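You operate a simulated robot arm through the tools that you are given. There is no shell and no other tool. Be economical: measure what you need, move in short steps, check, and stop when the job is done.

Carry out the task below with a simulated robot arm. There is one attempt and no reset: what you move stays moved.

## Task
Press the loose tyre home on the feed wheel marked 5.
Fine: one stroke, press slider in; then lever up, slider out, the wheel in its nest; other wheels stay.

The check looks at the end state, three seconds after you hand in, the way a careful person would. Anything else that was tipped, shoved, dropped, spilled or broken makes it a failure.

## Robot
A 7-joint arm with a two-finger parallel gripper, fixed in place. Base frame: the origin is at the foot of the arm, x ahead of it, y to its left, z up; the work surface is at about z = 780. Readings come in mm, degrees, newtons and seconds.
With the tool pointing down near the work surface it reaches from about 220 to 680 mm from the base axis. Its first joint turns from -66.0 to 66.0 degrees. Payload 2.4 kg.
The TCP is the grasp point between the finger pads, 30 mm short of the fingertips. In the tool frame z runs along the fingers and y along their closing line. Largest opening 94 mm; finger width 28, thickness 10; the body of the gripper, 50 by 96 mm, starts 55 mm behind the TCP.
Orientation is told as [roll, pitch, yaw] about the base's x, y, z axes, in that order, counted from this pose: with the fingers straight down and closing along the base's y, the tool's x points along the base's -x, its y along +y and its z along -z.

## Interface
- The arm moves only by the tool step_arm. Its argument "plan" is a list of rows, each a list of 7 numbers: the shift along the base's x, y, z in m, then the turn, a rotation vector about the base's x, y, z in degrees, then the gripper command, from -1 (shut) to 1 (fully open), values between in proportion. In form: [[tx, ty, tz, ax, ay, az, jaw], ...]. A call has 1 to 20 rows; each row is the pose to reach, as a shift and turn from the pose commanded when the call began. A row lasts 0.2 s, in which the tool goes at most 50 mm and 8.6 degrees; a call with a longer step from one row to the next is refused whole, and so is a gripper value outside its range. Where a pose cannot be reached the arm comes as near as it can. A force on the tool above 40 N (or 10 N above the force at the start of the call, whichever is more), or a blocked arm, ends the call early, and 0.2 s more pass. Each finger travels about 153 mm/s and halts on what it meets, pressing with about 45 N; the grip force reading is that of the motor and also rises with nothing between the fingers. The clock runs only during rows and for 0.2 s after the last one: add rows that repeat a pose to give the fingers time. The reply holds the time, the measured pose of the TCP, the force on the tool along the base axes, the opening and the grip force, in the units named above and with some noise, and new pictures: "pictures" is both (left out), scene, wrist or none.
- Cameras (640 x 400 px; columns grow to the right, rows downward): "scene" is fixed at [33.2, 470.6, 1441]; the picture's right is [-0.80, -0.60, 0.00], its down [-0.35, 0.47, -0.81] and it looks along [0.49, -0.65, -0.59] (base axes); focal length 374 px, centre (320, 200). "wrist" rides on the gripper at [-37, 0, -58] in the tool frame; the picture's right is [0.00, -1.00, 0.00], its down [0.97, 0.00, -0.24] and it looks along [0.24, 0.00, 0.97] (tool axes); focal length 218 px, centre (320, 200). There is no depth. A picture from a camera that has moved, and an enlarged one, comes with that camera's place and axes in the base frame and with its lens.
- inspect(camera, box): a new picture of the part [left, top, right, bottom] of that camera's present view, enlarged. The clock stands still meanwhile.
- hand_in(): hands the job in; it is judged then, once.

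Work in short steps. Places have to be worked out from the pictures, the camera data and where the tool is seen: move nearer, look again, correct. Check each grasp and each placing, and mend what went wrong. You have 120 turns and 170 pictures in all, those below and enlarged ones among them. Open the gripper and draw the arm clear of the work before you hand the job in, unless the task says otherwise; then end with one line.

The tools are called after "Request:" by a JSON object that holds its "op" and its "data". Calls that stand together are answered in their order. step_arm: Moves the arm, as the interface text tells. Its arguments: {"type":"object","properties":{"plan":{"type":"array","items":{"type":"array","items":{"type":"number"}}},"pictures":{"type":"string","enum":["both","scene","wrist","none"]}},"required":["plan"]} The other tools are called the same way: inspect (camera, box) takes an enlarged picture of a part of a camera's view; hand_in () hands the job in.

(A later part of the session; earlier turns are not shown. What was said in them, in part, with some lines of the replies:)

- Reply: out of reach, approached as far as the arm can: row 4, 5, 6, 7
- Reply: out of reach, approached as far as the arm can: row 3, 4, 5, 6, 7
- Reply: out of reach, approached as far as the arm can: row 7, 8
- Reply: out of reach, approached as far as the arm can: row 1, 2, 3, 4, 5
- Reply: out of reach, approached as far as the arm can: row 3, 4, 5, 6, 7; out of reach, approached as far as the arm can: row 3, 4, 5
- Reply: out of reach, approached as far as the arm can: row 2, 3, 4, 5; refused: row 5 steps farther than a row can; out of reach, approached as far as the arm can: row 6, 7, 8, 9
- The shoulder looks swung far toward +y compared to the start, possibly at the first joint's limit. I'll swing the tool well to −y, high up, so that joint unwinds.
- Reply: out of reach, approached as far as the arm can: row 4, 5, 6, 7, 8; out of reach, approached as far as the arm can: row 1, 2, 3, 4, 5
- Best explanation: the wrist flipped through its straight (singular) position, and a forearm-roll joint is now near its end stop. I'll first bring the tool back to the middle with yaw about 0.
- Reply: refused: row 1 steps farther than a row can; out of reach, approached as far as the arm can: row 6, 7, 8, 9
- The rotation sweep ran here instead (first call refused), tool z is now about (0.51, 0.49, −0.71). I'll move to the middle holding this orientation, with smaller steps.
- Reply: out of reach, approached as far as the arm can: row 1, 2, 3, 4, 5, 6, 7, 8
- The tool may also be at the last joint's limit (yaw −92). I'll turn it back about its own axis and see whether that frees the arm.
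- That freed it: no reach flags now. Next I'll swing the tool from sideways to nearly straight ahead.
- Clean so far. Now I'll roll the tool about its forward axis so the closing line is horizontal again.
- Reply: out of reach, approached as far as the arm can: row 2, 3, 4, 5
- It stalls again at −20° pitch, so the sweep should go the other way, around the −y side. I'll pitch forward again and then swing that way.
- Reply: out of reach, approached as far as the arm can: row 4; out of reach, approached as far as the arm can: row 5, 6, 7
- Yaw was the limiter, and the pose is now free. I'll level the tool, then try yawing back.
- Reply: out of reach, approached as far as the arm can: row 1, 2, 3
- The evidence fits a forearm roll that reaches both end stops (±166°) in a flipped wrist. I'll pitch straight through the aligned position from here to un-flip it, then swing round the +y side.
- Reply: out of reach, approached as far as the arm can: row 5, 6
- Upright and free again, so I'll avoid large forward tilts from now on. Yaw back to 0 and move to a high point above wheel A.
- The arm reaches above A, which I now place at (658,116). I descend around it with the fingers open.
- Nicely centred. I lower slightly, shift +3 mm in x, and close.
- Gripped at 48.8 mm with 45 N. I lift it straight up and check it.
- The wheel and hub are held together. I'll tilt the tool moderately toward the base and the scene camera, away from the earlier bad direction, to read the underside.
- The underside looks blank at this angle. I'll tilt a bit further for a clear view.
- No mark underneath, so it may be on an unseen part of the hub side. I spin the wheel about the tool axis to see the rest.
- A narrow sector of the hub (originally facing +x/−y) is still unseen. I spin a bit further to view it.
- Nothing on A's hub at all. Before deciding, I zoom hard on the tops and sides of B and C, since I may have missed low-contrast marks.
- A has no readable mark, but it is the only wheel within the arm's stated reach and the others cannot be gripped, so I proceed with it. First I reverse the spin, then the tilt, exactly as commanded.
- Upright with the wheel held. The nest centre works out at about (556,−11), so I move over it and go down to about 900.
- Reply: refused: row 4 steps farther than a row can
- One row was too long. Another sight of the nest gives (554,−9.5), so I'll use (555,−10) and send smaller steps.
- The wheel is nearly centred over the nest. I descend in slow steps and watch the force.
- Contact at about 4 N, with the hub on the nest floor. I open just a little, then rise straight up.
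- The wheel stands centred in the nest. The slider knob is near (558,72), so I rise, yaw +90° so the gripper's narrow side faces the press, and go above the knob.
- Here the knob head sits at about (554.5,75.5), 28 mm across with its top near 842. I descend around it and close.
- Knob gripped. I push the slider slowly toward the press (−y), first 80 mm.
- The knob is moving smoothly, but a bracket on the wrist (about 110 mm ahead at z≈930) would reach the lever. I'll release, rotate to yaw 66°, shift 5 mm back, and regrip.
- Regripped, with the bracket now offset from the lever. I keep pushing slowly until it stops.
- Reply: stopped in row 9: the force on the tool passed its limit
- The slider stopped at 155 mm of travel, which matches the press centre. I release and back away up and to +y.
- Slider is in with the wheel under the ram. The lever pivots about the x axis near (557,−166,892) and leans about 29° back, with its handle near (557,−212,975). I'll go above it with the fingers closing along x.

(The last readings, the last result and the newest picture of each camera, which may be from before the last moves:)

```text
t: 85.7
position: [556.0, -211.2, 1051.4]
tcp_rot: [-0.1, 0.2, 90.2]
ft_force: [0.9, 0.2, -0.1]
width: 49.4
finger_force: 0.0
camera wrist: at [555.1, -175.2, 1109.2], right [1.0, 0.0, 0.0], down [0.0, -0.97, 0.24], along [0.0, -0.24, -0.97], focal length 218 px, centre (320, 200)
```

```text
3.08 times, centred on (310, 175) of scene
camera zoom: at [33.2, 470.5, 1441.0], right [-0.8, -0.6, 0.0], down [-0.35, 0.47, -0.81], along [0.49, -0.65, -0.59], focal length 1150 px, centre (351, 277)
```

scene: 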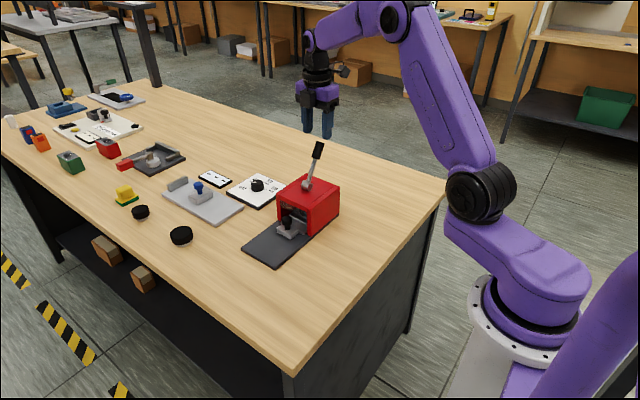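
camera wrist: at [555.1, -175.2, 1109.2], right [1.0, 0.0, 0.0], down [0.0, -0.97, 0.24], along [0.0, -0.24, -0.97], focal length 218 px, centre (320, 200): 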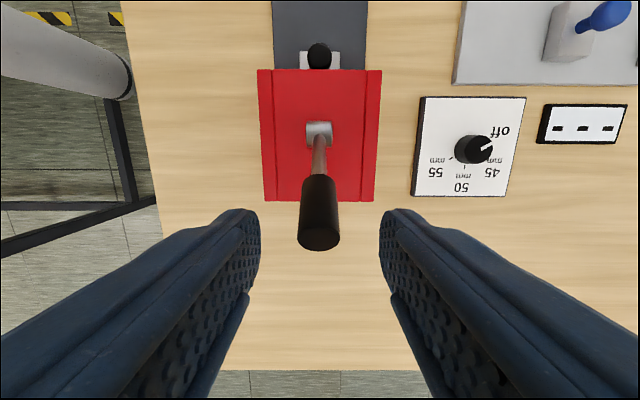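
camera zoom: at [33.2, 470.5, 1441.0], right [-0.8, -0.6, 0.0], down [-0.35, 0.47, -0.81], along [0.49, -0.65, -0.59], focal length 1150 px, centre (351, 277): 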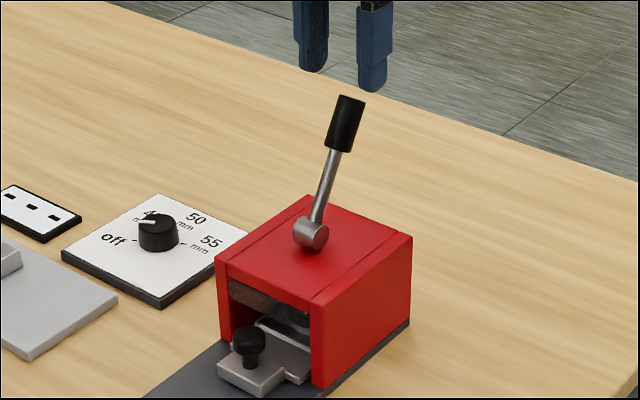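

The handle location is confirmed (top at y≈−224, z≈993). I also take a look at the dial from here, since this view is nearly straight down.

Request:
{"op": "inspect", "data": {"camera": "wrist", "box": [405, 90, 535, 200]}}

Request:
{"op": "step_arm", "data": {"plan": [[-0.001, -0.002, -0.03, 0, 0, 0, 0.05], [-0.001, -0.002, -0.05, 0, 0, 0, 0.05], [-0.001, -0.002, -0.064, 0, 0, 0, 0.05], [-0.001, -0.002, -0.064, 0, 0, 0, -0.3], [-0.001, -0.002, -0.064, 0, 0, 0, -0.6], [-0.001, -0.002, -0.064, 0, 0, 0, -0.8], [-0.001, -0.002, -0.064, 0, 0, 0, -0.8]]}}

```text
3.64 times, centred on (470, 145) of wrist
camera zoom: at [555.1, -175.2, 1109.2], right [1.0, 0.0, 0.0], down [0.0, -0.97, 0.24], along [0.0, -0.24, -0.97], focal length 794 px, centre (-226, 400)
```

zoom: 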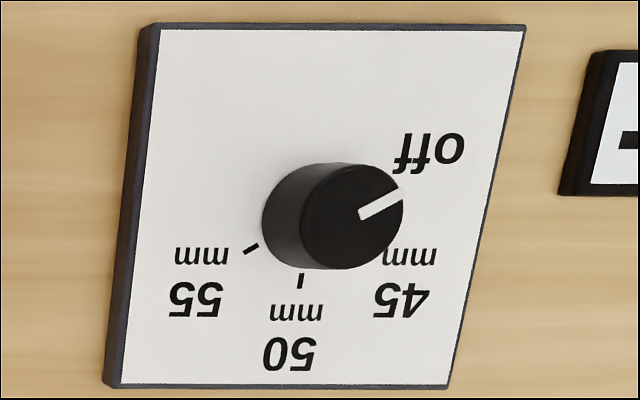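

```text
t: 87.3
position: [555.1, -214.0, 989.9]
tcp_rot: [-0.2, 0.3, 90.2]
ft_force: [14.0, -2.6, -6.3]
width: 27.5
finger_force: 44.8
camera wrist: at [554.3, -176.6, 1047.4], right [1.0, 0.0, 0.0], down [0.0, -0.97, 0.25], along [0.01, -0.24, -0.97], focal length 218 px, centre (320, 200)
```

scene: 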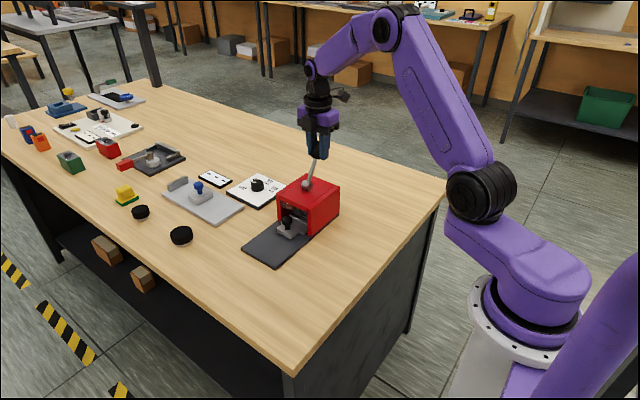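
wrist: 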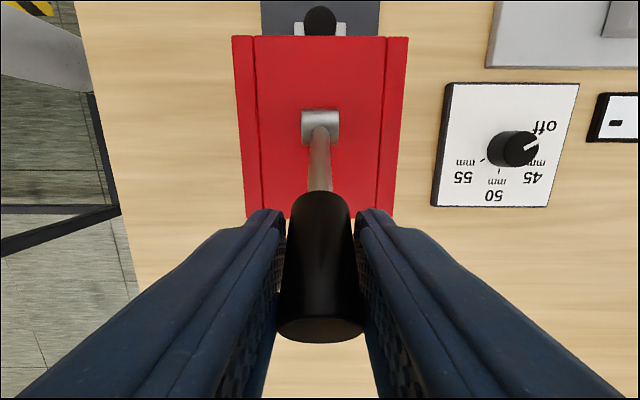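

The dial reads exactly "off". The handle is gripped at 27.5 mm. I test the lever's direction with a small 5° arc toward +y, watching the force.

Request:
{"op": "step_arm", "data": {"plan": [[0.0, 0.0025, 0.0014, 0, 0, 0, -0.8], [0.0, 0.005, 0.0027, 0, 0, 0, -0.8], [0, 0.0077, 0.0039, 0, 0, 0, -0.8]], "pictures": "none"}}

Request:
{"op": "inspect", "data": {"camera": "scene", "box": [260, 130, 350, 245]}}

```text
t: 88.1
position: [555.7, -207.6, 993.3]
tcp_rot: [-0.3, 0.2, 90.2]
ft_force: [14.3, -7.8, -13.2]
width: 28.0
finger_force: 45.0
```

```text
3.48 times, centred on (305, 188) of scene
camera zoom: at [33.8, 470.3, 1441.1], right [-0.8, -0.6, 0.0], down [-0.35, 0.47, -0.81], along [0.49, -0.65, -0.59], focal length 1300 px, centre (372, 244)
```

zoom: 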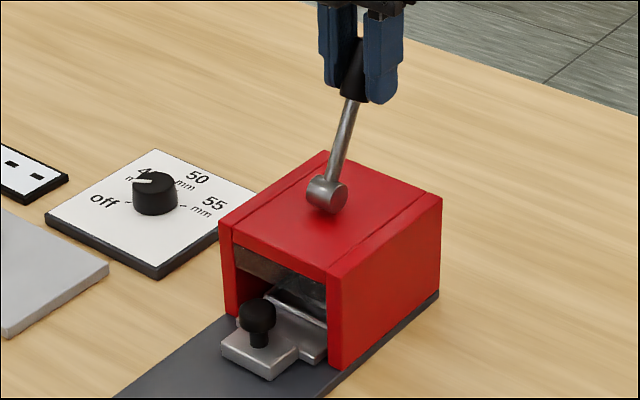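

Request:
{"op": "step_arm", "data": {"plan": [[0.0, 0.004, 0.0015, 0, 0, 0, -0.8], [0.0, 0.008, 0.003, 0, 0, 0, -0.8], [0, 0.012, 0.0043, 0, 0, 0, -0.8], [0, 0.0163, 0.0056, 0, 0, 0, -0.8]], "pictures": "none"}}

Request:
{"op": "inspect", "data": {"camera": "scene", "box": [260, 130, 350, 245]}}

```text
t: 89.1
position: [554.7, -191.7, 1000.9]
tcp_rot: [-0.3, 0.4, 90.1]
ft_force: [5.0, -15.5, 4.7]
width: 28.5
finger_force: 45.1
```

```text
3.48 times, centred on (305, 188) of scene
camera zoom: at [33.2, 470.2, 1441.1], right [-0.8, -0.6, 0.0], down [-0.35, 0.47, -0.81], along [0.49, -0.65, -0.59], focal length 1300 px, centre (372, 244)
```

zoom: 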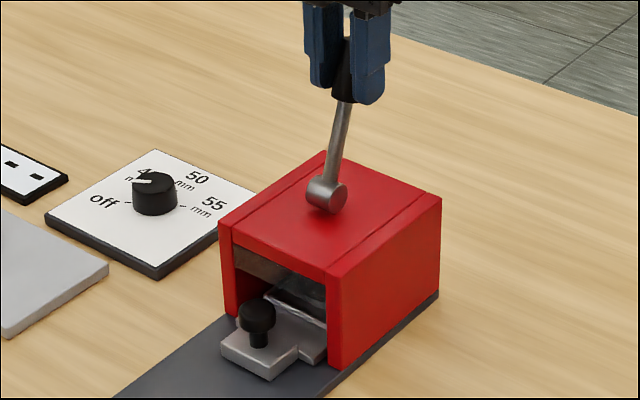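

The lever swings toward +y. I continue the arc past vertical and watch the ram.

Request:
{"op": "step_arm", "data": {"plan": [[0.0, 0.006, 0.0013, 0, 0, 0, -0.8], [0.0, 0.012, 0.0023, 0, 0, 0, -0.8], [0, 0.018, 0.0029, 0, 0, 0, -0.8], [0, 0.024, 0.003, 0, 0, 0, -0.8], [0, 0.03, 0.0027, 0, 0, 0, -0.8], [0, 0.0343, 0.0024, 0, 0, 0, -0.8]], "pictures": "none"}}

Request:
{"op": "inspect", "data": {"camera": "scene", "box": [260, 130, 350, 245]}}

```text
t: 90.5
position: [553.9, -152.4, 999.3]
tcp_rot: [0.3, 0.0, 90.4]
ft_force: [0.0, -0.3, -0.3]
width: 9.2
finger_force: 0.1
```

```text
3.48 times, centred on (305, 188) of scene
camera zoom: at [33.1, 470.6, 1441.0], right [-0.8, -0.6, 0.0], down [-0.35, 0.47, -0.81], along [0.49, -0.65, -0.59], focal length 1300 px, centre (372, 244)
```

zoom: 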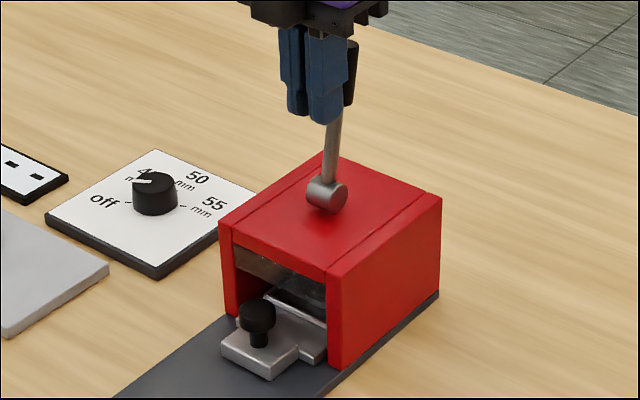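

The grip slipped off and the lever stayed nearly upright. I lift clear and measure the lever's new angle.

Request:
{"op": "step_arm", "data": {"plan": [[0, 0.005, 0.02, 0, 0, 0, -0.8], [0, 0.0, 0.05, 0, 0, 0, -0.3], [0, -0.02, 0.07, 0, 0, 0, 0.05], [0, -0.02, 0.07, 0, 0, 0, 0.05]]}}

Request:
{"op": "inspect", "data": {"camera": "scene", "box": [260, 130, 350, 245]}}

```text
t: 91.5
position: [554.3, -175.2, 1071.1]
tcp_rot: [-0.1, 0.1, 90.1]
ft_force: [-0.6, 0.4, 0.3]
width: 49.4
finger_force: 0.1
camera wrist: at [554.5, -137.9, 1129.3], right [1.0, 0.0, 0.0], down [0.0, -0.97, 0.24], along [0.0, -0.24, -0.97], focal length 218 px, centre (320, 200)
```

scene: 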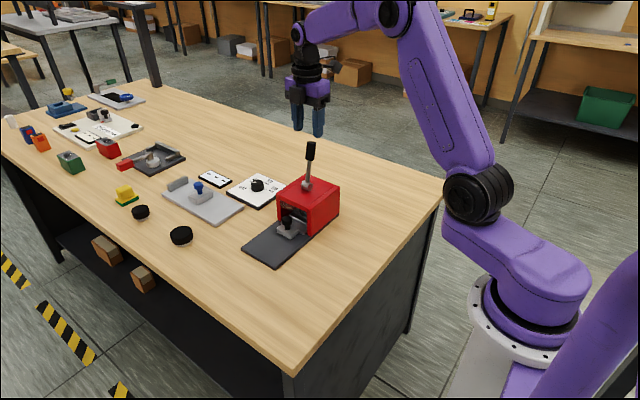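
wrist: 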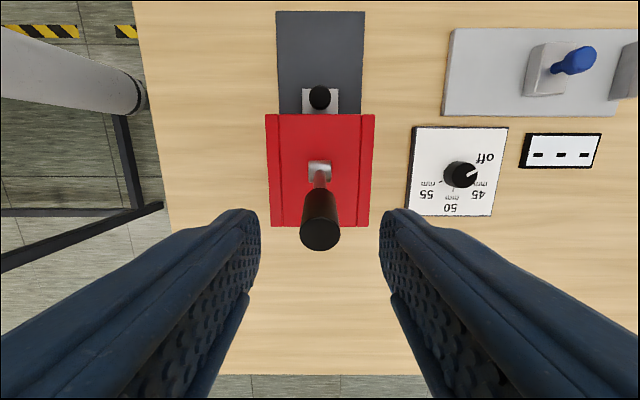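

```text
3.48 times, centred on (305, 188) of scene
camera zoom: at [33.2, 470.6, 1441.0], right [-0.8, -0.6, 0.0], down [-0.35, 0.47, -0.81], along [0.49, -0.65, -0.59], focal length 1300 px, centre (372, 244)
```

zoom: 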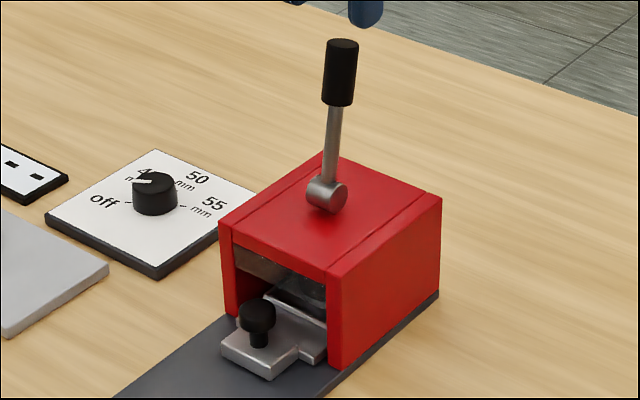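

The lever sits at about 12° back and holds there by friction. I regrip with the TCP right on the handle axis at radius 95.

Request:
{"op": "step_arm", "data": {"plan": [[0, -0.011, -0.03, 0, 0, 0, 0.05], [0, -0.011, -0.06, 0, 0, 0, 0.05], [0, -0.011, -0.086, 0, 0, 0, 0.05], [0, -0.011, -0.086, 0, 0, 0, -0.3], [0, -0.011, -0.086, 0, 0, 0, -0.6], [0, -0.011, -0.086, 0, 0, 0, -1], [0, -0.011, -0.086, 0, 0, 0, -1]]}}

```text
t: 93.1
position: [555.7, -186.7, 986.0]
tcp_rot: [0.0, 0.2, 90.2]
ft_force: [-4.2, 0.0, -3.1]
width: 25.3
finger_force: 44.8
camera wrist: at [554.7, -150.0, 1042.8], right [1.0, 0.0, 0.0], down [0.0, -0.97, 0.24], along [0.0, -0.24, -0.97], focal length 218 px, centre (320, 200)
```

scene: 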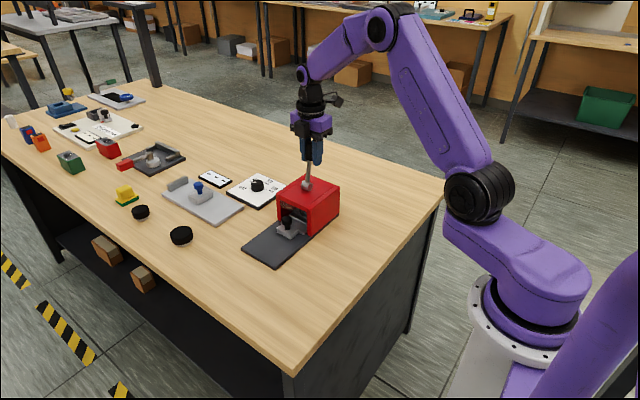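
wrist: 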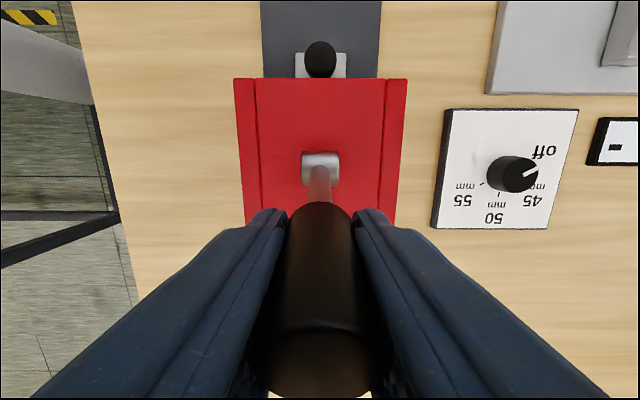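

Request:
{"op": "step_arm", "data": {"plan": [[0, 0.004, 0.0007, 0, 0, 0, -1], [0, 0.008, 0.0013, 0, 0, 0, -1], [0, 0.012, 0.0017, 0, 0, 0, -1]], "pictures": "none"}}

Request:
{"op": "inspect", "data": {"camera": "scene", "box": [260, 130, 350, 245]}}

```text
t: 93.9
position: [555.3, -177.3, 988.3]
tcp_rot: [-0.3, 0.4, 90.2]
ft_force: [9.4, -16.5, -4.0]
width: 24.0
finger_force: 44.9
```

```text
3.48 times, centred on (305, 188) of scene
camera zoom: at [33.6, 470.1, 1441.1], right [-0.8, -0.6, 0.0], down [-0.35, 0.47, -0.81], along [0.49, -0.65, -0.59], focal length 1300 px, centre (372, 244)
```

zoom: 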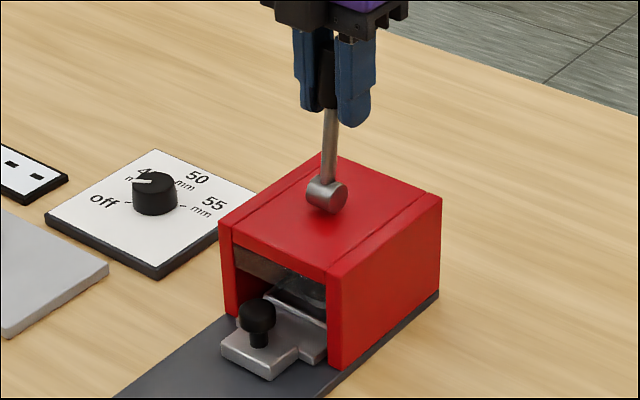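

Pinching slips because the handle sits at the pad edge and resists with about 16 N. I'll release and instead push the handle from behind with the closed fingertips.

Request:
{"op": "step_arm", "data": {"plan": [[0, 0, 0, 0, 0, 0, -0.3], [0, 0, 0, 0, 0, 0, 0.05], [0, 0, 0.03, 0, 0, 0, 0.05], [0, 0, 0.07, 0, 0, 0, 0.05], [0, -0.03, 0.075, 0, 0, 0, -0.5], [0, -0.052, 0.075, 0, 0, 0, -1], [0, -0.052, 0.05, 0, 0, 0, -1], [0, -0.052, 0.02, 0, 0, 0, -1]]}}

Request:
{"op": "inspect", "data": {"camera": "scene", "box": [260, 130, 350, 245]}}

```text
t: 95.7
position: [555.6, -226.5, 1006.8]
tcp_rot: [-0.1, 0.3, 90.3]
ft_force: [-0.3, -0.1, -0.2]
width: 0.0
finger_force: 32.8
camera wrist: at [555.0, -189.5, 1065.1], right [1.0, 0.0, 0.0], down [0.0, -0.97, 0.24], along [0.0, -0.24, -0.97], focal length 218 px, centre (320, 200)
```

scene: 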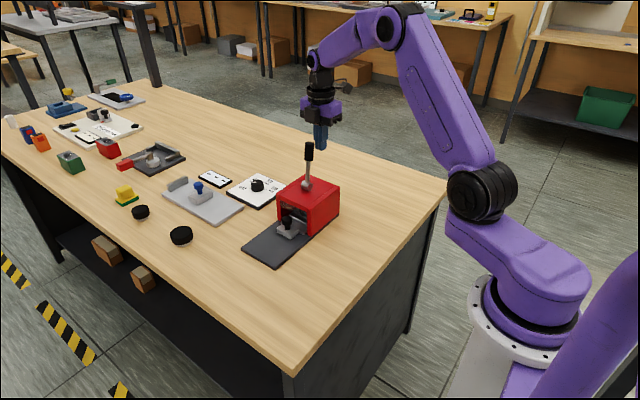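
wrist: 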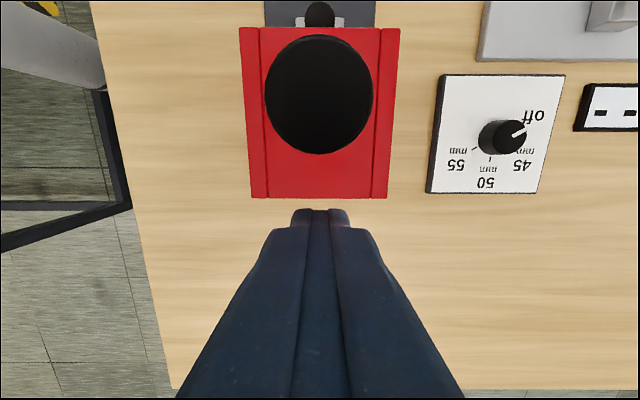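

```text
3.48 times, centred on (305, 188) of scene
camera zoom: at [33.2, 470.6, 1441.0], right [-0.8, -0.6, 0.0], down [-0.35, 0.47, -0.81], along [0.49, -0.65, -0.59], focal length 1300 px, centre (372, 244)
```

zoom: 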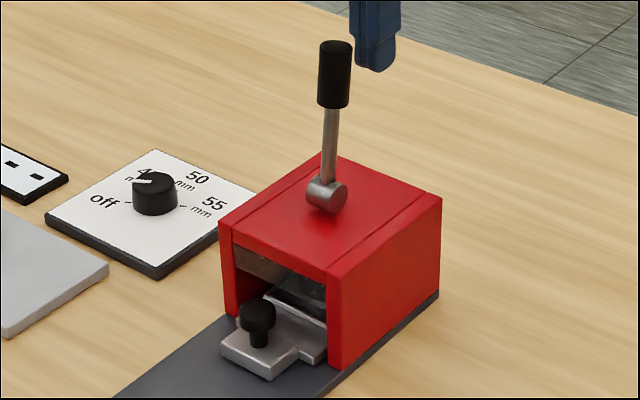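

The lever is now about 5° back. I push along the arc to roughly 25° forward.

Request:
{"op": "step_arm", "data": {"plan": [[0, 0.012, 0.001, 0, 0, 0, -1], [0, 0.025, 0.002, 0, 0, 0, -1], [0, 0.033, 0.003, 0, 0, 0, -1], [0, 0.041, 0.004, 0, 0, 0, -1], [0, 0.048, 0.004, 0, 0, 0, -1], [0, 0.056, 0.0035, 0, 0, 0, -1], [0, 0.064, 0.0025, 0, 0, 0, -1], [0, 0.071, 0.001, 0, 0, 0, -1]], "pictures": "none"}}

Request:
{"op": "inspect", "data": {"camera": "scene", "box": [260, 130, 350, 245]}}

```text
t: 97.5
position: [554.3, -155.0, 1008.8]
tcp_rot: [-0.1, 0.3, 90.3]
ft_force: [-1.3, -3.8, 0.1]
width: 0.0
finger_force: 32.5
```

```text
3.48 times, centred on (305, 188) of scene
camera zoom: at [33.1, 470.5, 1441.0], right [-0.8, -0.6, 0.0], down [-0.35, 0.47, -0.81], along [0.49, -0.65, -0.59], focal length 1300 px, centre (372, 244)
```

zoom: 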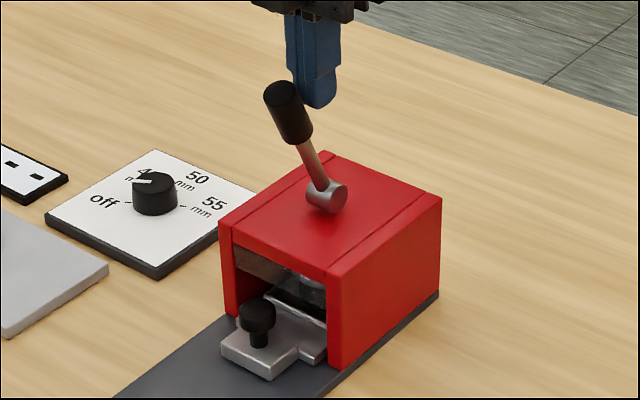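

Pushing works with little force. I'll zoom into the mouth to see whether the ram moves.

Request:
{"op": "inspect", "data": {"camera": "scene", "box": [285, 195, 315, 235]}}

Request:
{"op": "step_arm", "data": {"plan": [[0, 0.007, -0.002, 0, 0, 0, -1], [0, 0.014, -0.005, 0, 0, 0, -1], [0, 0.021, -0.009, 0, 0, 0, -1], [0, 0.027, -0.0135, 0, 0, 0, -1], [0, 0.033, -0.0185, 0, 0, 0, -1], [0, 0.039, -0.0237, 0, 0, 0, -1]], "pictures": "none"}}

Request:
{"op": "inspect", "data": {"camera": "scene", "box": [285, 195, 315, 235]}}

Request:
{"op": "inspect", "data": {"camera": "scene", "box": [260, 130, 350, 245]}}

```text
10.00 times, centred on (300, 215) of scene
camera zoom: at [33.1, 470.5, 1441.0], right [-0.8, -0.6, 0.0], down [-0.35, 0.47, -0.81], along [0.49, -0.65, -0.59], focal length 3738 px, centre (520, 50)
```

zoom: 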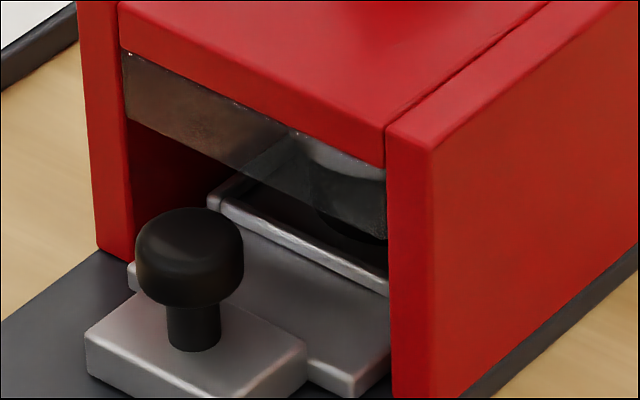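

```text
t: 98.3
position: [554.4, -147.7, 1004.7]
tcp_rot: [-0.7, 0.9, 89.5]
ft_force: [0.0, -2.6, 1.9]
width: 0.0
finger_force: 32.8
stopped in row 3: the force on the tool passed its limit (the readings are from after the stop); the commanded pose is now the measured one
```

```text
10.00 times, centred on (300, 215) of scene
camera zoom: at [33.1, 470.5, 1441.0], right [-0.8, -0.6, 0.0], down [-0.35, 0.47, -0.81], along [0.49, -0.65, -0.59], focal length 3738 px, centre (520, 50)
```

zoom: 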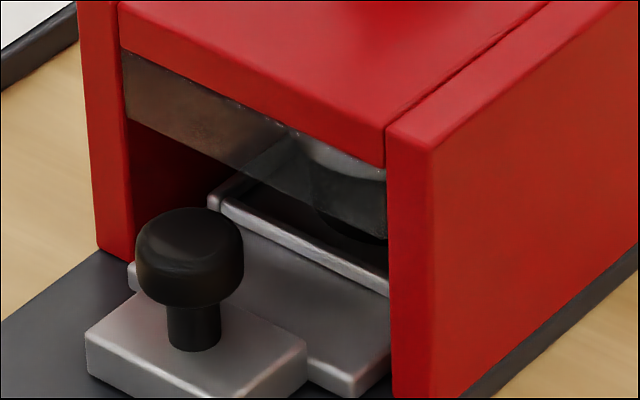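

```text
3.48 times, centred on (305, 188) of scene
camera zoom: at [33.1, 470.5, 1441.0], right [-0.8, -0.6, 0.0], down [-0.35, 0.47, -0.81], along [0.49, -0.65, -0.59], focal length 1300 px, centre (372, 244)
```

zoom: 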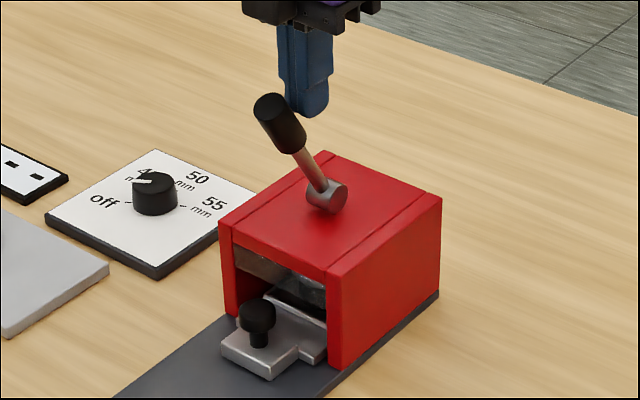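

Resistance passed the 40 N limit at about 29° forward, probably the ram meeting the tyre. I back off and push again higher on the handle for more leverage.

Request:
{"op": "step_arm", "data": {"plan": [[0, -0.01, 0.005, 0, 0, 0, -1], [0, -0.01, 0.022, 0, 0, 0, -1], [0, 0.004, 0.024, 0, 0, 0, -1], [0, 0.01, 0.022, 0, 0, 0, -1], [0, 0.014, 0.02, 0, 0, 0, -1], [0, 0.018, 0.018, 0, 0, 0, -1], [0, 0.022, 0.016, 0, 0, 0, -1], [0, 0.026, 0.0135, 0, 0, 0, -1], [0, 0.03, 0.011, 0, 0, 0, -1]], "pictures": "none"}}

Request:
{"op": "inspect", "data": {"camera": "scene", "box": [260, 130, 350, 245]}}

```text
t: 99.9
position: [558.5, -133.9, 1024.9]
tcp_rot: [-1.6, 1.2, 89.1]
ft_force: [0.7, -5.9, 3.0]
width: 0.0
finger_force: 32.8
stopped in row 8: the force on the tool passed its limit (the readings are from after the stop); the commanded pose is now the measured one
```

```text
3.48 times, centred on (305, 188) of scene
camera zoom: at [33.1, 470.5, 1441.0], right [-0.8, -0.6, 0.0], down [-0.35, 0.47, -0.81], along [0.49, -0.65, -0.59], focal length 1300 px, centre (372, 244)
```

zoom: 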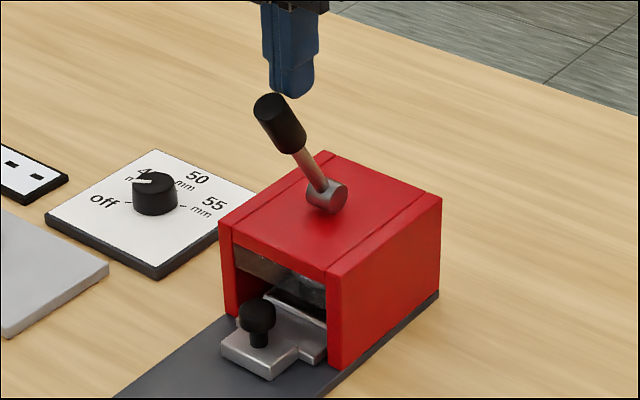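

It won't go further even with more leverage, so the lever is at an end stop: ±29°, a full stroke. I go up and over to the front to look into the press mouth with the wrist camera.

Request:
{"op": "step_arm", "data": {"plan": [[0, -0.005, 0.03, 0, 0, 0, -1], [0, 0.0, 0.06, 0, 0, 0, -1], [-0.002, 0.045, 0.06, 0, 0, 0, -1], [-0.003, 0.09, 0.05, 0, 0, 0, -1], [-0.003, 0.13, 0.03, 0, 0, 0, -1], [-0.003, 0.16, 0.0, -5, 0, 0, -1], [-0.003, 0.18, -0.03, -12, 0, 0, -1], [-0.003, 0.19, -0.06, -20, 0, 0, -1], [-0.003, 0.2, -0.08, -28, 0, 0, -1], [-0.003, 0.2, -0.09, -36, 0, 0, -1], [-0.003, 0.2, -0.1, -43, 0, 0, -1]]}}

```text
t: 102.3
position: [556.8, 67.8, 925.9]
tcp_rot: [-2.5, 44.3, 88.8]
ft_force: [-0.2, -0.6, -0.3]
width: 0.2
finger_force: 33.0
camera wrist: at [555.1, 133.7, 940.8], right [1.0, 0.01, 0.03], down [-0.02, -0.53, 0.85], along [0.02, -0.85, -0.53], focal length 218 px, centre (320, 200)
```

scene: 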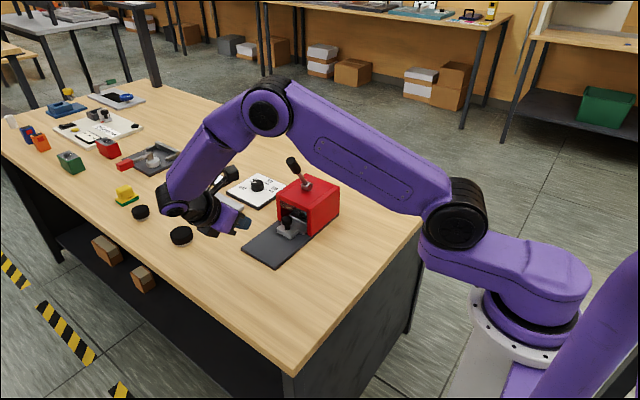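
wrist: 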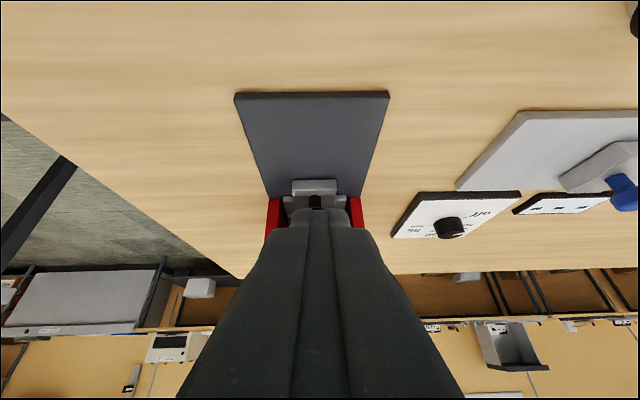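

The fingers block the view, so I open them and look between.

Request:
{"op": "step_arm", "data": {"plan": [[0, 0.02, 0.0, -4, 0, 0, 0], [0, 0.03, -0.01, -8, 0, 0, 1], [0, 0.03, -0.01, -8, 0, 0, 1]], "pictures": "none"}}

Request:
{"op": "inspect", "data": {"camera": "wrist", "box": [250, 160, 380, 300]}}

Request:
{"op": "inspect", "data": {"camera": "scene", "box": [280, 150, 330, 235]}}

```text
t: 103.1
position: [555.0, 97.7, 916.0]
tcp_rot: [-2.6, 52.4, 88.6]
ft_force: [0.0, 0.7, -0.2]
width: 94.0
finger_force: 0.1
```

```text
2.86 times, centred on (315, 230) of wrist
camera zoom: at [554.1, 164.5, 922.2], right [1.0, 0.01, 0.03], down [-0.02, -0.4, 0.91], along [0.02, -0.92, -0.4], focal length 624 px, centre (334, 114)
```

zoom: 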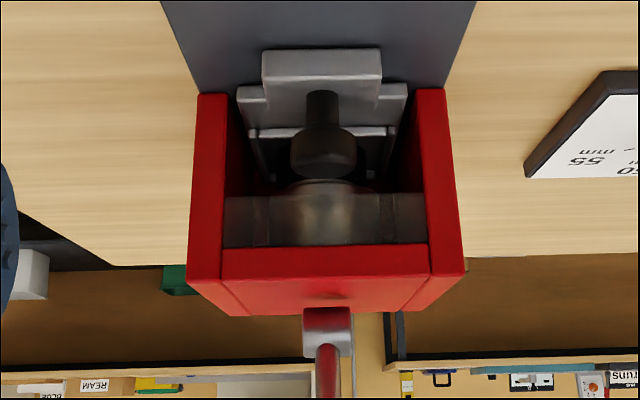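

```text
4.71 times, centred on (305, 192) of scene
camera zoom: at [33.2, 470.6, 1441.0], right [-0.8, -0.6, 0.0], down [-0.35, 0.47, -0.81], along [0.49, -0.65, -0.59], focal length 1759 px, centre (391, 235)
```

zoom: 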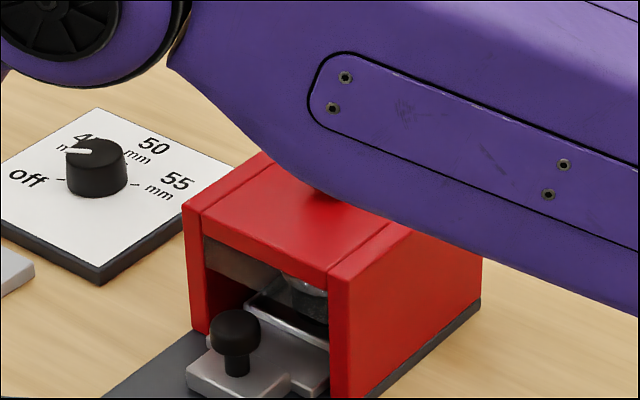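

The ram sits on the wheel behind a translucent guard. I'll shift the camera lower and sideways to see the tyre-to-hub gap past the knob.

Request:
{"op": "step_arm", "data": {"plan": [[0.015, -0.01, -0.02, 0, 0, 0, 1], [0.03, -0.02, -0.04, 0, 0, 0, 1], [0.04, -0.02, -0.05, 0, 0, 0, 1]], "pictures": "none"}}

Request:
{"op": "inspect", "data": {"camera": "wrist", "box": [240, 180, 360, 280]}}

Request:
{"op": "inspect", "data": {"camera": "scene", "box": [292, 202, 312, 225]}}

```text
t: 103.9
position: [596.7, 76.4, 864.9]
tcp_rot: [-2.5, 52.2, 88.7]
ft_force: [-0.2, 0.2, -0.1]
width: 94.0
finger_force: 0.1
```

```text
4.00 times, centred on (300, 230) of wrist
camera zoom: at [595.9, 144.2, 871.0], right [1.0, 0.01, 0.03], down [-0.02, -0.4, 0.91], along [0.02, -0.91, -0.4], focal length 873 px, centre (400, 80)
```

zoom: 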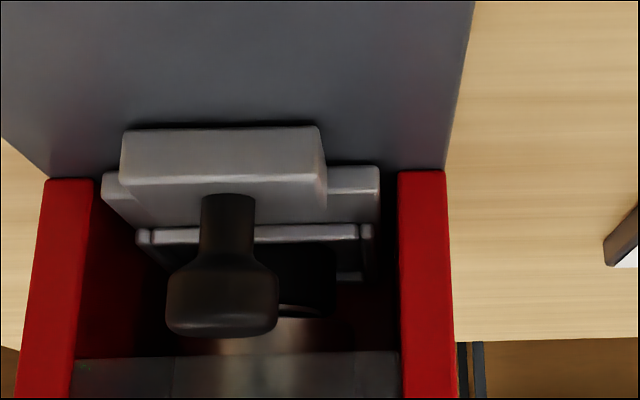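

```text
16.00 times, centred on (302, 214) of scene
camera zoom: at [33.2, 470.6, 1441.0], right [-0.8, -0.6, 0.0], down [-0.35, 0.47, -0.81], along [0.49, -0.65, -0.59], focal length 5980 px, centre (608, -16)
```

zoom: 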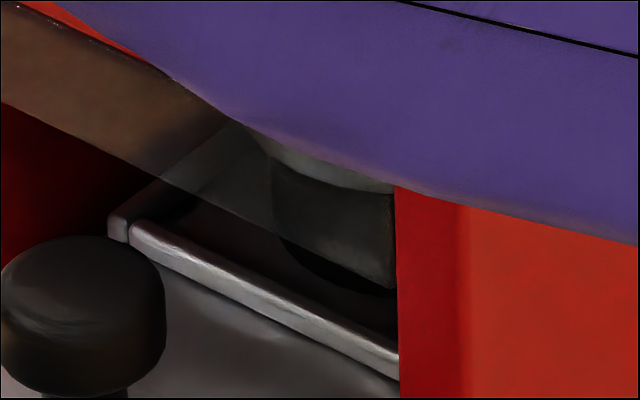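

No bright hub band shows under the tyre any more, which fits the tyre being fully down. Now I return upright at the front with closed fingers, ready to push the lever back up.

Request:
{"op": "step_arm", "data": {"plan": [[-0.005, 0, 0.02, 7, 0, 0, 0.5], [-0.01, 0, 0.04, 14, 0, 0, 0], [-0.02, 0, 0.06, 21, 0, 0, -1], [-0.03, 0, 0.08, 28, 0, 0, -1], [-0.04, -0.01, 0.1, 36, 0, 0, -1], [-0.041, -0.03, 0.12, 44, 0, 0, -1], [-0.041, -0.06, 0.13, 52, 0, 0, -1], [-0.041, -0.09, 0.13, 52, 0, 0, -1], [-0.041, -0.11, 0.128, 52, 0, 0, -1]]}}

Request:
{"op": "inspect", "data": {"camera": "scene", "box": [260, 130, 350, 245]}}

```text
t: 105.9
position: [553.5, -32.5, 992.6]
tcp_rot: [-1.5, 0.2, 89.3]
ft_force: [-0.4, 0.7, 0.9]
width: 0.1
finger_force: 33.0
camera wrist: at [552.8, 3.8, 1051.4], right [1.0, -0.01, 0.03], down [-0.02, -0.97, 0.24], along [0.02, -0.24, -0.97], focal length 218 px, centre (320, 200)
```

scene: 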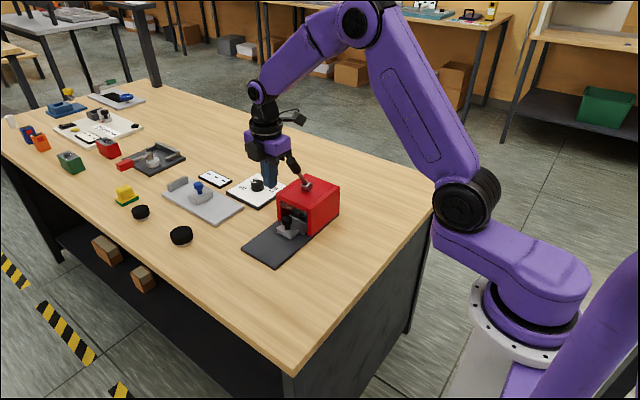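
wrist: 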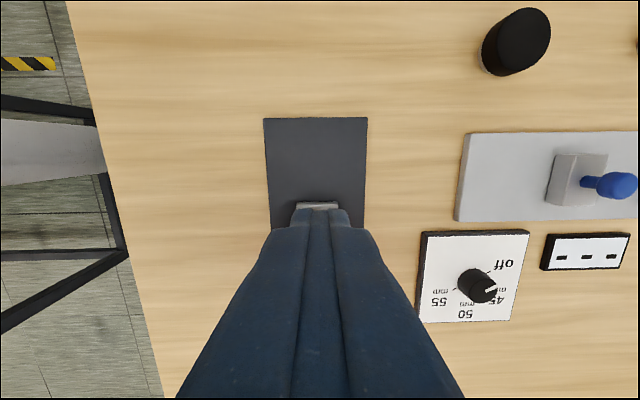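

```text
3.48 times, centred on (305, 188) of scene
camera zoom: at [33.2, 470.6, 1441.0], right [-0.8, -0.6, 0.0], down [-0.35, 0.47, -0.81], along [0.49, -0.65, -0.59], focal length 1300 px, centre (372, 244)
```

zoom: 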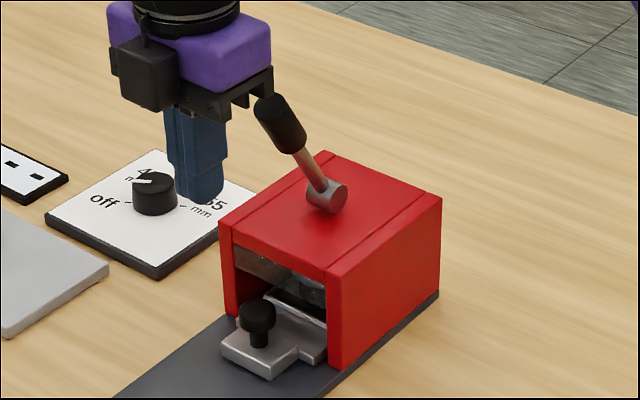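

Before raising the lever I take one more close look into the mouth, now unobstructed.

Request:
{"op": "inspect", "data": {"camera": "scene", "box": [294, 204, 310, 222]}}

```text
16.00 times, centred on (302, 213) of scene
camera zoom: at [33.2, 470.6, 1441.0], right [-0.8, -0.6, 0.0], down [-0.35, 0.47, -0.81], along [0.49, -0.65, -0.59], focal length 5980 px, centre (608, -8)
```

zoom: 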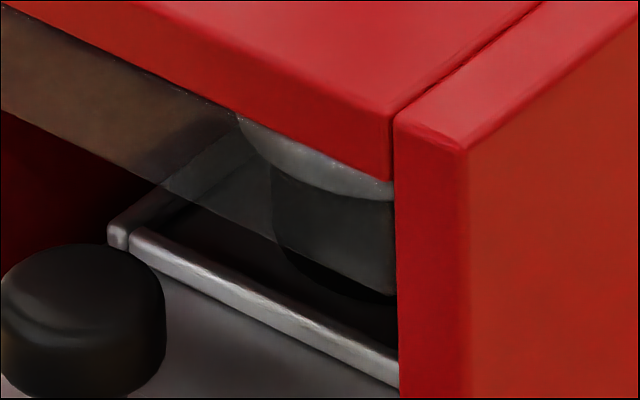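

The geometry puts the tyre's lower edge level with the nest floor (≈801), so it's home. Now I push the lever back up from the front.

Request:
{"op": "step_arm", "data": {"plan": [[0.001, -0.025, 0, 0, 0, 0, -1], [0.002, -0.045, 0, 0, 0, 0, -1], [0.002, -0.057, 0, 0, 0, 0, -1], [0.002, -0.069, 0, 0, 0, 0, -1], [0.002, -0.081, 0, 0, 0, 0, -1], [0.002, -0.093, 0, 0, 0, 0, -1], [0.002, -0.105, 0, 0, 0, 0, -1], [0.002, -0.115, 0, 0, 0, 0, -1], [0.002, -0.123, 0, 0, 0, 0, -1]], "pictures": "none"}}

Request:
{"op": "inspect", "data": {"camera": "scene", "box": [260, 130, 350, 245]}}

```text
t: 107.9
position: [556.9, -157.2, 994.1]
tcp_rot: [-1.6, 0.4, 89.2]
ft_force: [1.1, 5.6, 0.7]
width: 0.2
finger_force: 32.8
```

```text
3.48 times, centred on (305, 188) of scene
camera zoom: at [33.2, 470.7, 1440.9], right [-0.8, -0.6, 0.0], down [-0.35, 0.47, -0.81], along [0.49, -0.65, -0.59], focal length 1300 px, centre (372, 244)
```

zoom: 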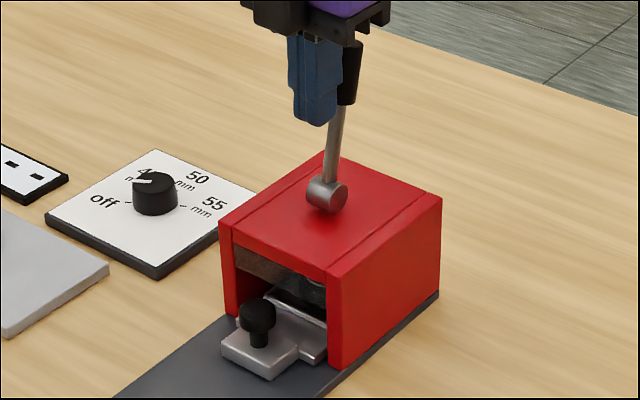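

The lever is rising, at about 12° back. I continue until it reaches its rest stop.

Request:
{"op": "step_arm", "data": {"plan": [[0, -0.006, 0, 0, 0, 0, -1], [0, -0.012, 0, 0, 0, 0, -1], [0, -0.017, 0, 0, 0, 0, -1], [0, -0.021, 0, 0, 0, 0, -1], [0, -0.025, 0, 0, 0, 0, -1], [0, -0.029, 0, 0, 0, 0, -1], [0, -0.033, 0, 0, 0, 0, -1], [0, -0.037, 0, 0, 0, 0, -1], [0, -0.041, 0, 0, 0, 0, -1]], "pictures": "none"}}

Request:
{"op": "inspect", "data": {"camera": "scene", "box": [260, 130, 350, 245]}}

```text
t: 109.5
position: [558.9, -178.0, 991.9]
tcp_rot: [-1.1, -0.4, 89.7]
ft_force: [0.3, 4.5, 0.0]
width: 0.0
finger_force: 32.9
stopped in row 8: the force on the tool passed its limit (the readings are from after the stop); the commanded pose is now the measured one
```

```text
3.48 times, centred on (305, 188) of scene
camera zoom: at [33.2, 470.7, 1440.9], right [-0.8, -0.6, 0.0], down [-0.35, 0.47, -0.81], along [0.49, -0.65, -0.59], focal length 1300 px, centre (372, 244)
```

zoom: 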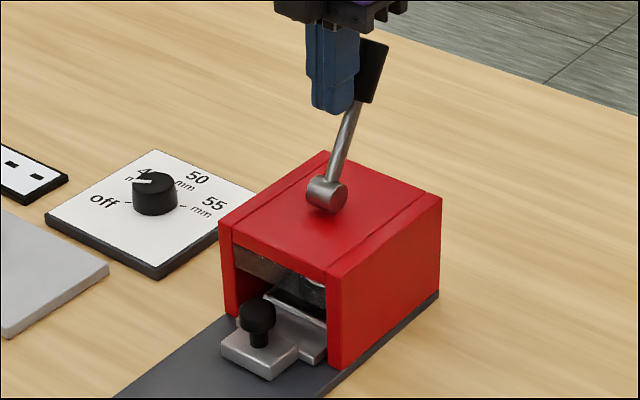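

The lever is back at its rest stop. I lift away and go to the slider knob (TCP 558,−73.5) at yaw 66°, as when I released it.

Request:
{"op": "step_arm", "data": {"plan": [[0, 0.01, 0.03, 0, 0, 0, -1], [0, 0.02, 0.06, 1, 0, 0, -1], [0, 0.06, 0.06, 1, 0, -6, -0.5], [0, 0.1, 0.06, 1, 0, -12, 0.05], [0, 0.14, 0.04, 1, 0, -18, 0.05], [-0.001, 0.14, 0.01, 1, 0, -24, 0.05], [-0.001, 0.13, -0.02, 1, 0, -24, 0.05], [-0.001, 0.12, -0.05, 1, 0, -24, 0.05], [-0.001, 0.11, -0.08, 1, 0, -24, 0.05], [-0.001, 0.106, -0.1, 1, 0, -24, 0.05]]}}

Request:
{"op": "inspect", "data": {"camera": "scene", "box": [240, 130, 350, 250]}}

```text
t: 111.7
position: [557.7, -75.6, 892.6]
tcp_rot: [-0.9, -1.3, 65.6]
ft_force: [0.6, 0.1, 0.6]
width: 49.3
finger_force: 0.0
camera wrist: at [571.1, -42.0, 951.2], right [0.91, -0.41, 0.02], down [-0.41, -0.89, 0.22], along [-0.08, -0.2, -0.98], focal length 218 px, centre (320, 200)
```

scene: 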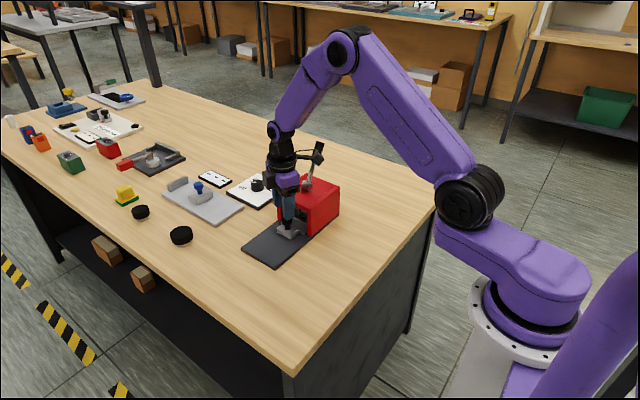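
wrist: 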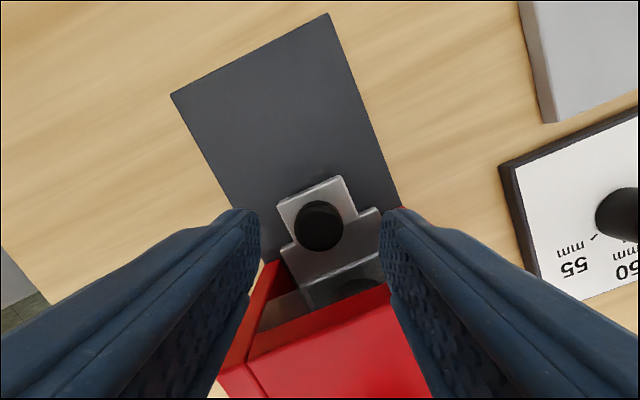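

```text
3.33 times, centred on (295, 190) of scene
camera zoom: at [33.2, 470.6, 1441.0], right [-0.8, -0.6, 0.0], down [-0.35, 0.47, -0.81], along [0.49, -0.65, -0.59], focal length 1246 px, centre (403, 233)
```

zoom: 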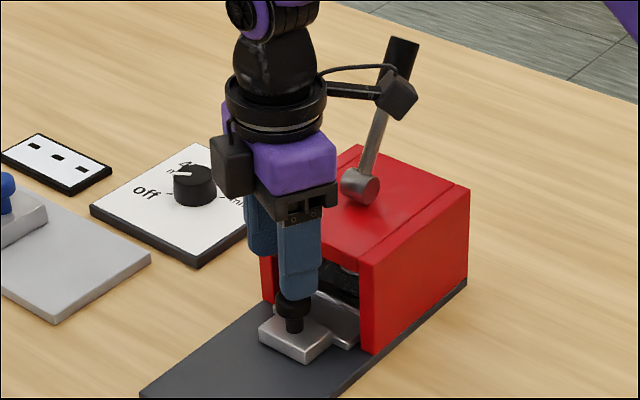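

The knob is at about (556,−76). I descend around it and grip.

Request:
{"op": "step_arm", "data": {"plan": [[0, 0.002, -0.02, 0, 0, 0, 0.05], [0, 0.003, -0.035, 0, 0, 0, 0.05], [0, 0.003, -0.048, 0, 0, 0, 0.05], [0, 0.003, -0.048, 0, 0, 0, -0.2], [0, 0.003, -0.048, 0, 0, 0, -0.5], [0, 0.003, -0.048, 0, 0, 0, -0.7]], "pictures": "none"}}

Request:
{"op": "step_arm", "data": {"plan": [[0, 0.003, 0, 0, 0, 0, -0.7], [0, 0.008, 0, 0, 0, 0, -0.7], [0, 0.014, 0, 0, 0, 0, -0.7], [0, 0.021, 0, 0, 0, 0, -0.7], [0, 0.028, 0, 0, 0, 0, -0.7], [0, 0.035, 0, 0, 0, 0, -0.7], [0, 0.042, 0, 0, 0, 0, -0.7], [0, 0.049, 0, 0, 0, 0, -0.7], [0, 0.056, 0, 0, 0, 0, -0.7], [0, 0.063, 0, 0, 0, 0, -0.7], [0, 0.07, 0, 0, 0, 0, -0.7], [0, 0.077, 0, 0, 0, 0, -0.7], [0, 0.084, 0, 0, 0, 0, -0.7], [0, 0.091, 0, 0, 0, 0, -0.7]], "pictures": "scene"}}

Request:
{"op": "inspect", "data": {"camera": "scene", "box": [230, 140, 350, 270]}}

```text
t: 113.1
position: [559.7, -69.9, 844.6]
tcp_rot: [-1.1, -1.4, 65.6]
ft_force: [7.9, -1.4, 2.3]
width: 28.3
finger_force: 12.5
```

```text
t: 116.1
position: [558.5, 21.0, 843.8]
tcp_rot: [-1.1, -1.4, 65.6]
ft_force: [18.3, -2.5, 5.1]
width: 28.2
finger_force: 12.5
```

scene: 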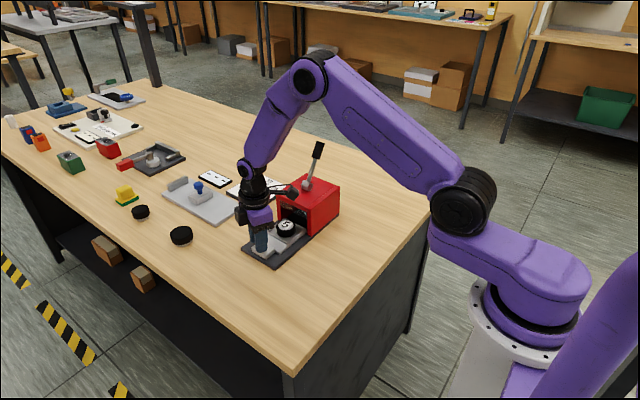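

```text
3.08 times, centred on (290, 205) of scene
camera zoom: at [33.5, 470.5, 1441.0], right [-0.8, -0.6, 0.0], down [-0.35, 0.47, -0.81], along [0.49, -0.65, -0.59], focal length 1150 px, centre (412, 185)
```

zoom: 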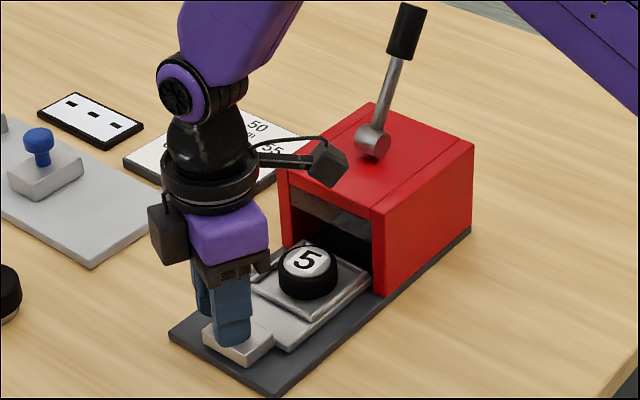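

The mark "5" now shows on the hub face and the tyre is home. I pull the slider the remaining way out.

Request:
{"op": "step_arm", "data": {"plan": [[-0.001, 0.003, 0, 0, 0, 0, -0.7], [-0.001, 0.009, 0, 0, 0, 0, -0.7], [-0.001, 0.016, 0, 0, 0, 0, -0.7], [-0.001, 0.023, 0, 0, 0, 0, -0.7], [-0.001, 0.03, 0, 0, 0, 0, -0.7], [-0.001, 0.037, 0, 0, 0, 0, -0.7], [-0.001, 0.044, 0, 0, 0, 0, -0.7], [-0.001, 0.05, 0, 0, 0, 0, -0.7], [-0.001, 0.055, 0, 0, 0, 0, -0.7], [-0.001, 0.059, 0, 0, 0, 0, -0.7], [-0.001, 0.063, 0, 0, 0, 0, -0.7], [-0.001, 0.067, 0, 0, 0, 0, -0.7]], "pictures": "none"}}

Request:
{"op": "inspect", "data": {"camera": "scene", "box": [210, 140, 350, 280]}}

```text
t: 118.7
position: [557.6, 83.8, 845.7]
tcp_rot: [-1.3, -1.4, 65.3]
ft_force: [19.1, -18.0, 16.4]
width: 28.5
finger_force: 12.8
```

```text
2.86 times, centred on (280, 210) of scene
camera zoom: at [33.3, 470.1, 1441.2], right [-0.8, -0.6, 0.0], down [-0.35, 0.47, -0.81], along [0.49, -0.65, -0.59], focal length 1068 px, centre (434, 171)
```

zoom: 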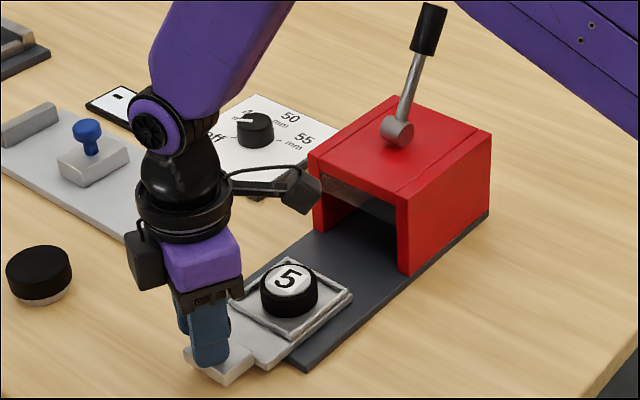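

The slider is at its outer stop (−18 N). I release and rise clear.

Request:
{"op": "step_arm", "data": {"plan": [[0, -0.001, 0, 0, 0, 0, -0.7], [0, -0.001, 0, 0, 0, 0, -0.2], [0, -0.001, 0, 0, 0, 0, 0.1], [0, -0.001, 0, 0, 0, 0, 0.1], [0, -0.001, 0.03, 0, 0, 0, 0.1], [0, 0.0, 0.07, 0, 0, 0, 0.1], [-0.02, 0.0, 0.11, 0, 0, 0, 0.1], [-0.05, 0.0, 0.15, 0, 0, 0, 0.1], [-0.08, 0.0, 0.19, 0, 0, 0, 0.1], [-0.1, 0.0, 0.22, 0, 0, 0, 0.1]]}}

Request:
{"op": "inspect", "data": {"camera": "scene", "box": [210, 140, 350, 280]}}

```text
t: 120.9
position: [455.1, 88.3, 1064.3]
tcp_rot: [-0.8, -1.3, 65.6]
ft_force: [-0.2, -0.3, 0.4]
width: 51.9
finger_force: 0.1
camera wrist: at [468.7, 121.1, 1122.9], right [0.91, -0.41, 0.01], down [-0.41, -0.89, 0.22], along [-0.08, -0.2, -0.98], focal length 218 px, centre (320, 200)
```

scene: 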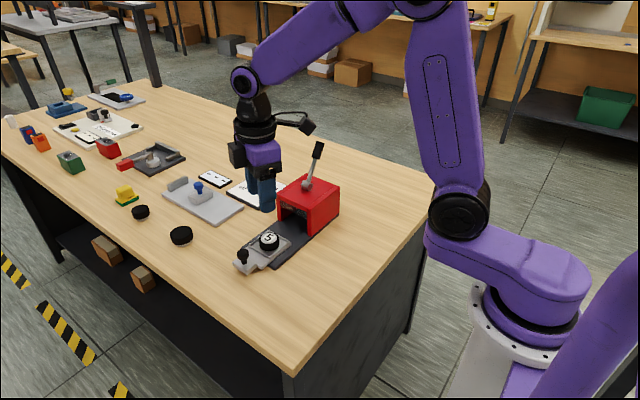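
wrist: 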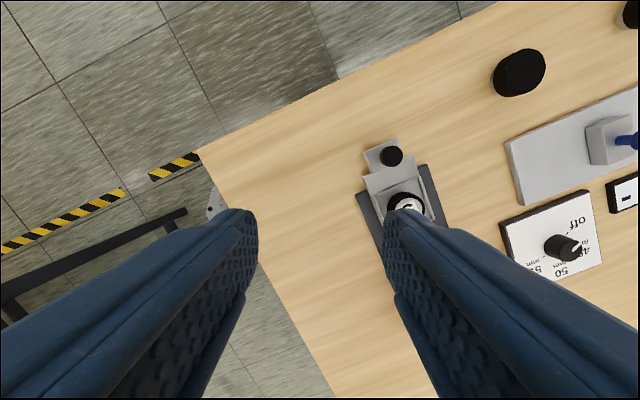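

```text
2.86 times, centred on (280, 210) of scene
camera zoom: at [33.2, 470.6, 1441.0], right [-0.8, -0.6, 0.0], down [-0.35, 0.47, -0.81], along [0.49, -0.65, -0.59], focal length 1068 px, centre (434, 171)
```

zoom: 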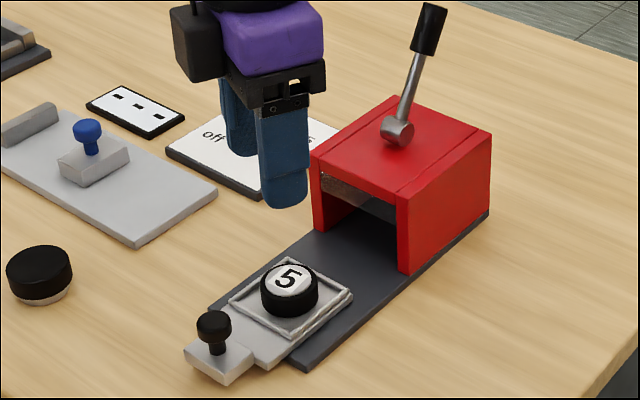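

Wheel 5 is in its nest with the tyre home. The slider is out, the lever is up, the other wheels have not moved, and the arm is clear with the gripper open. I hand in.

Request:
{"op": "hand_in", "data": {}}

```text
The job is handed in.
```

The tyre is pressed home on wheel 5 in one stroke; the wheel is in its nest, the slider is out and the lever is up, and the other wheels were not moved.
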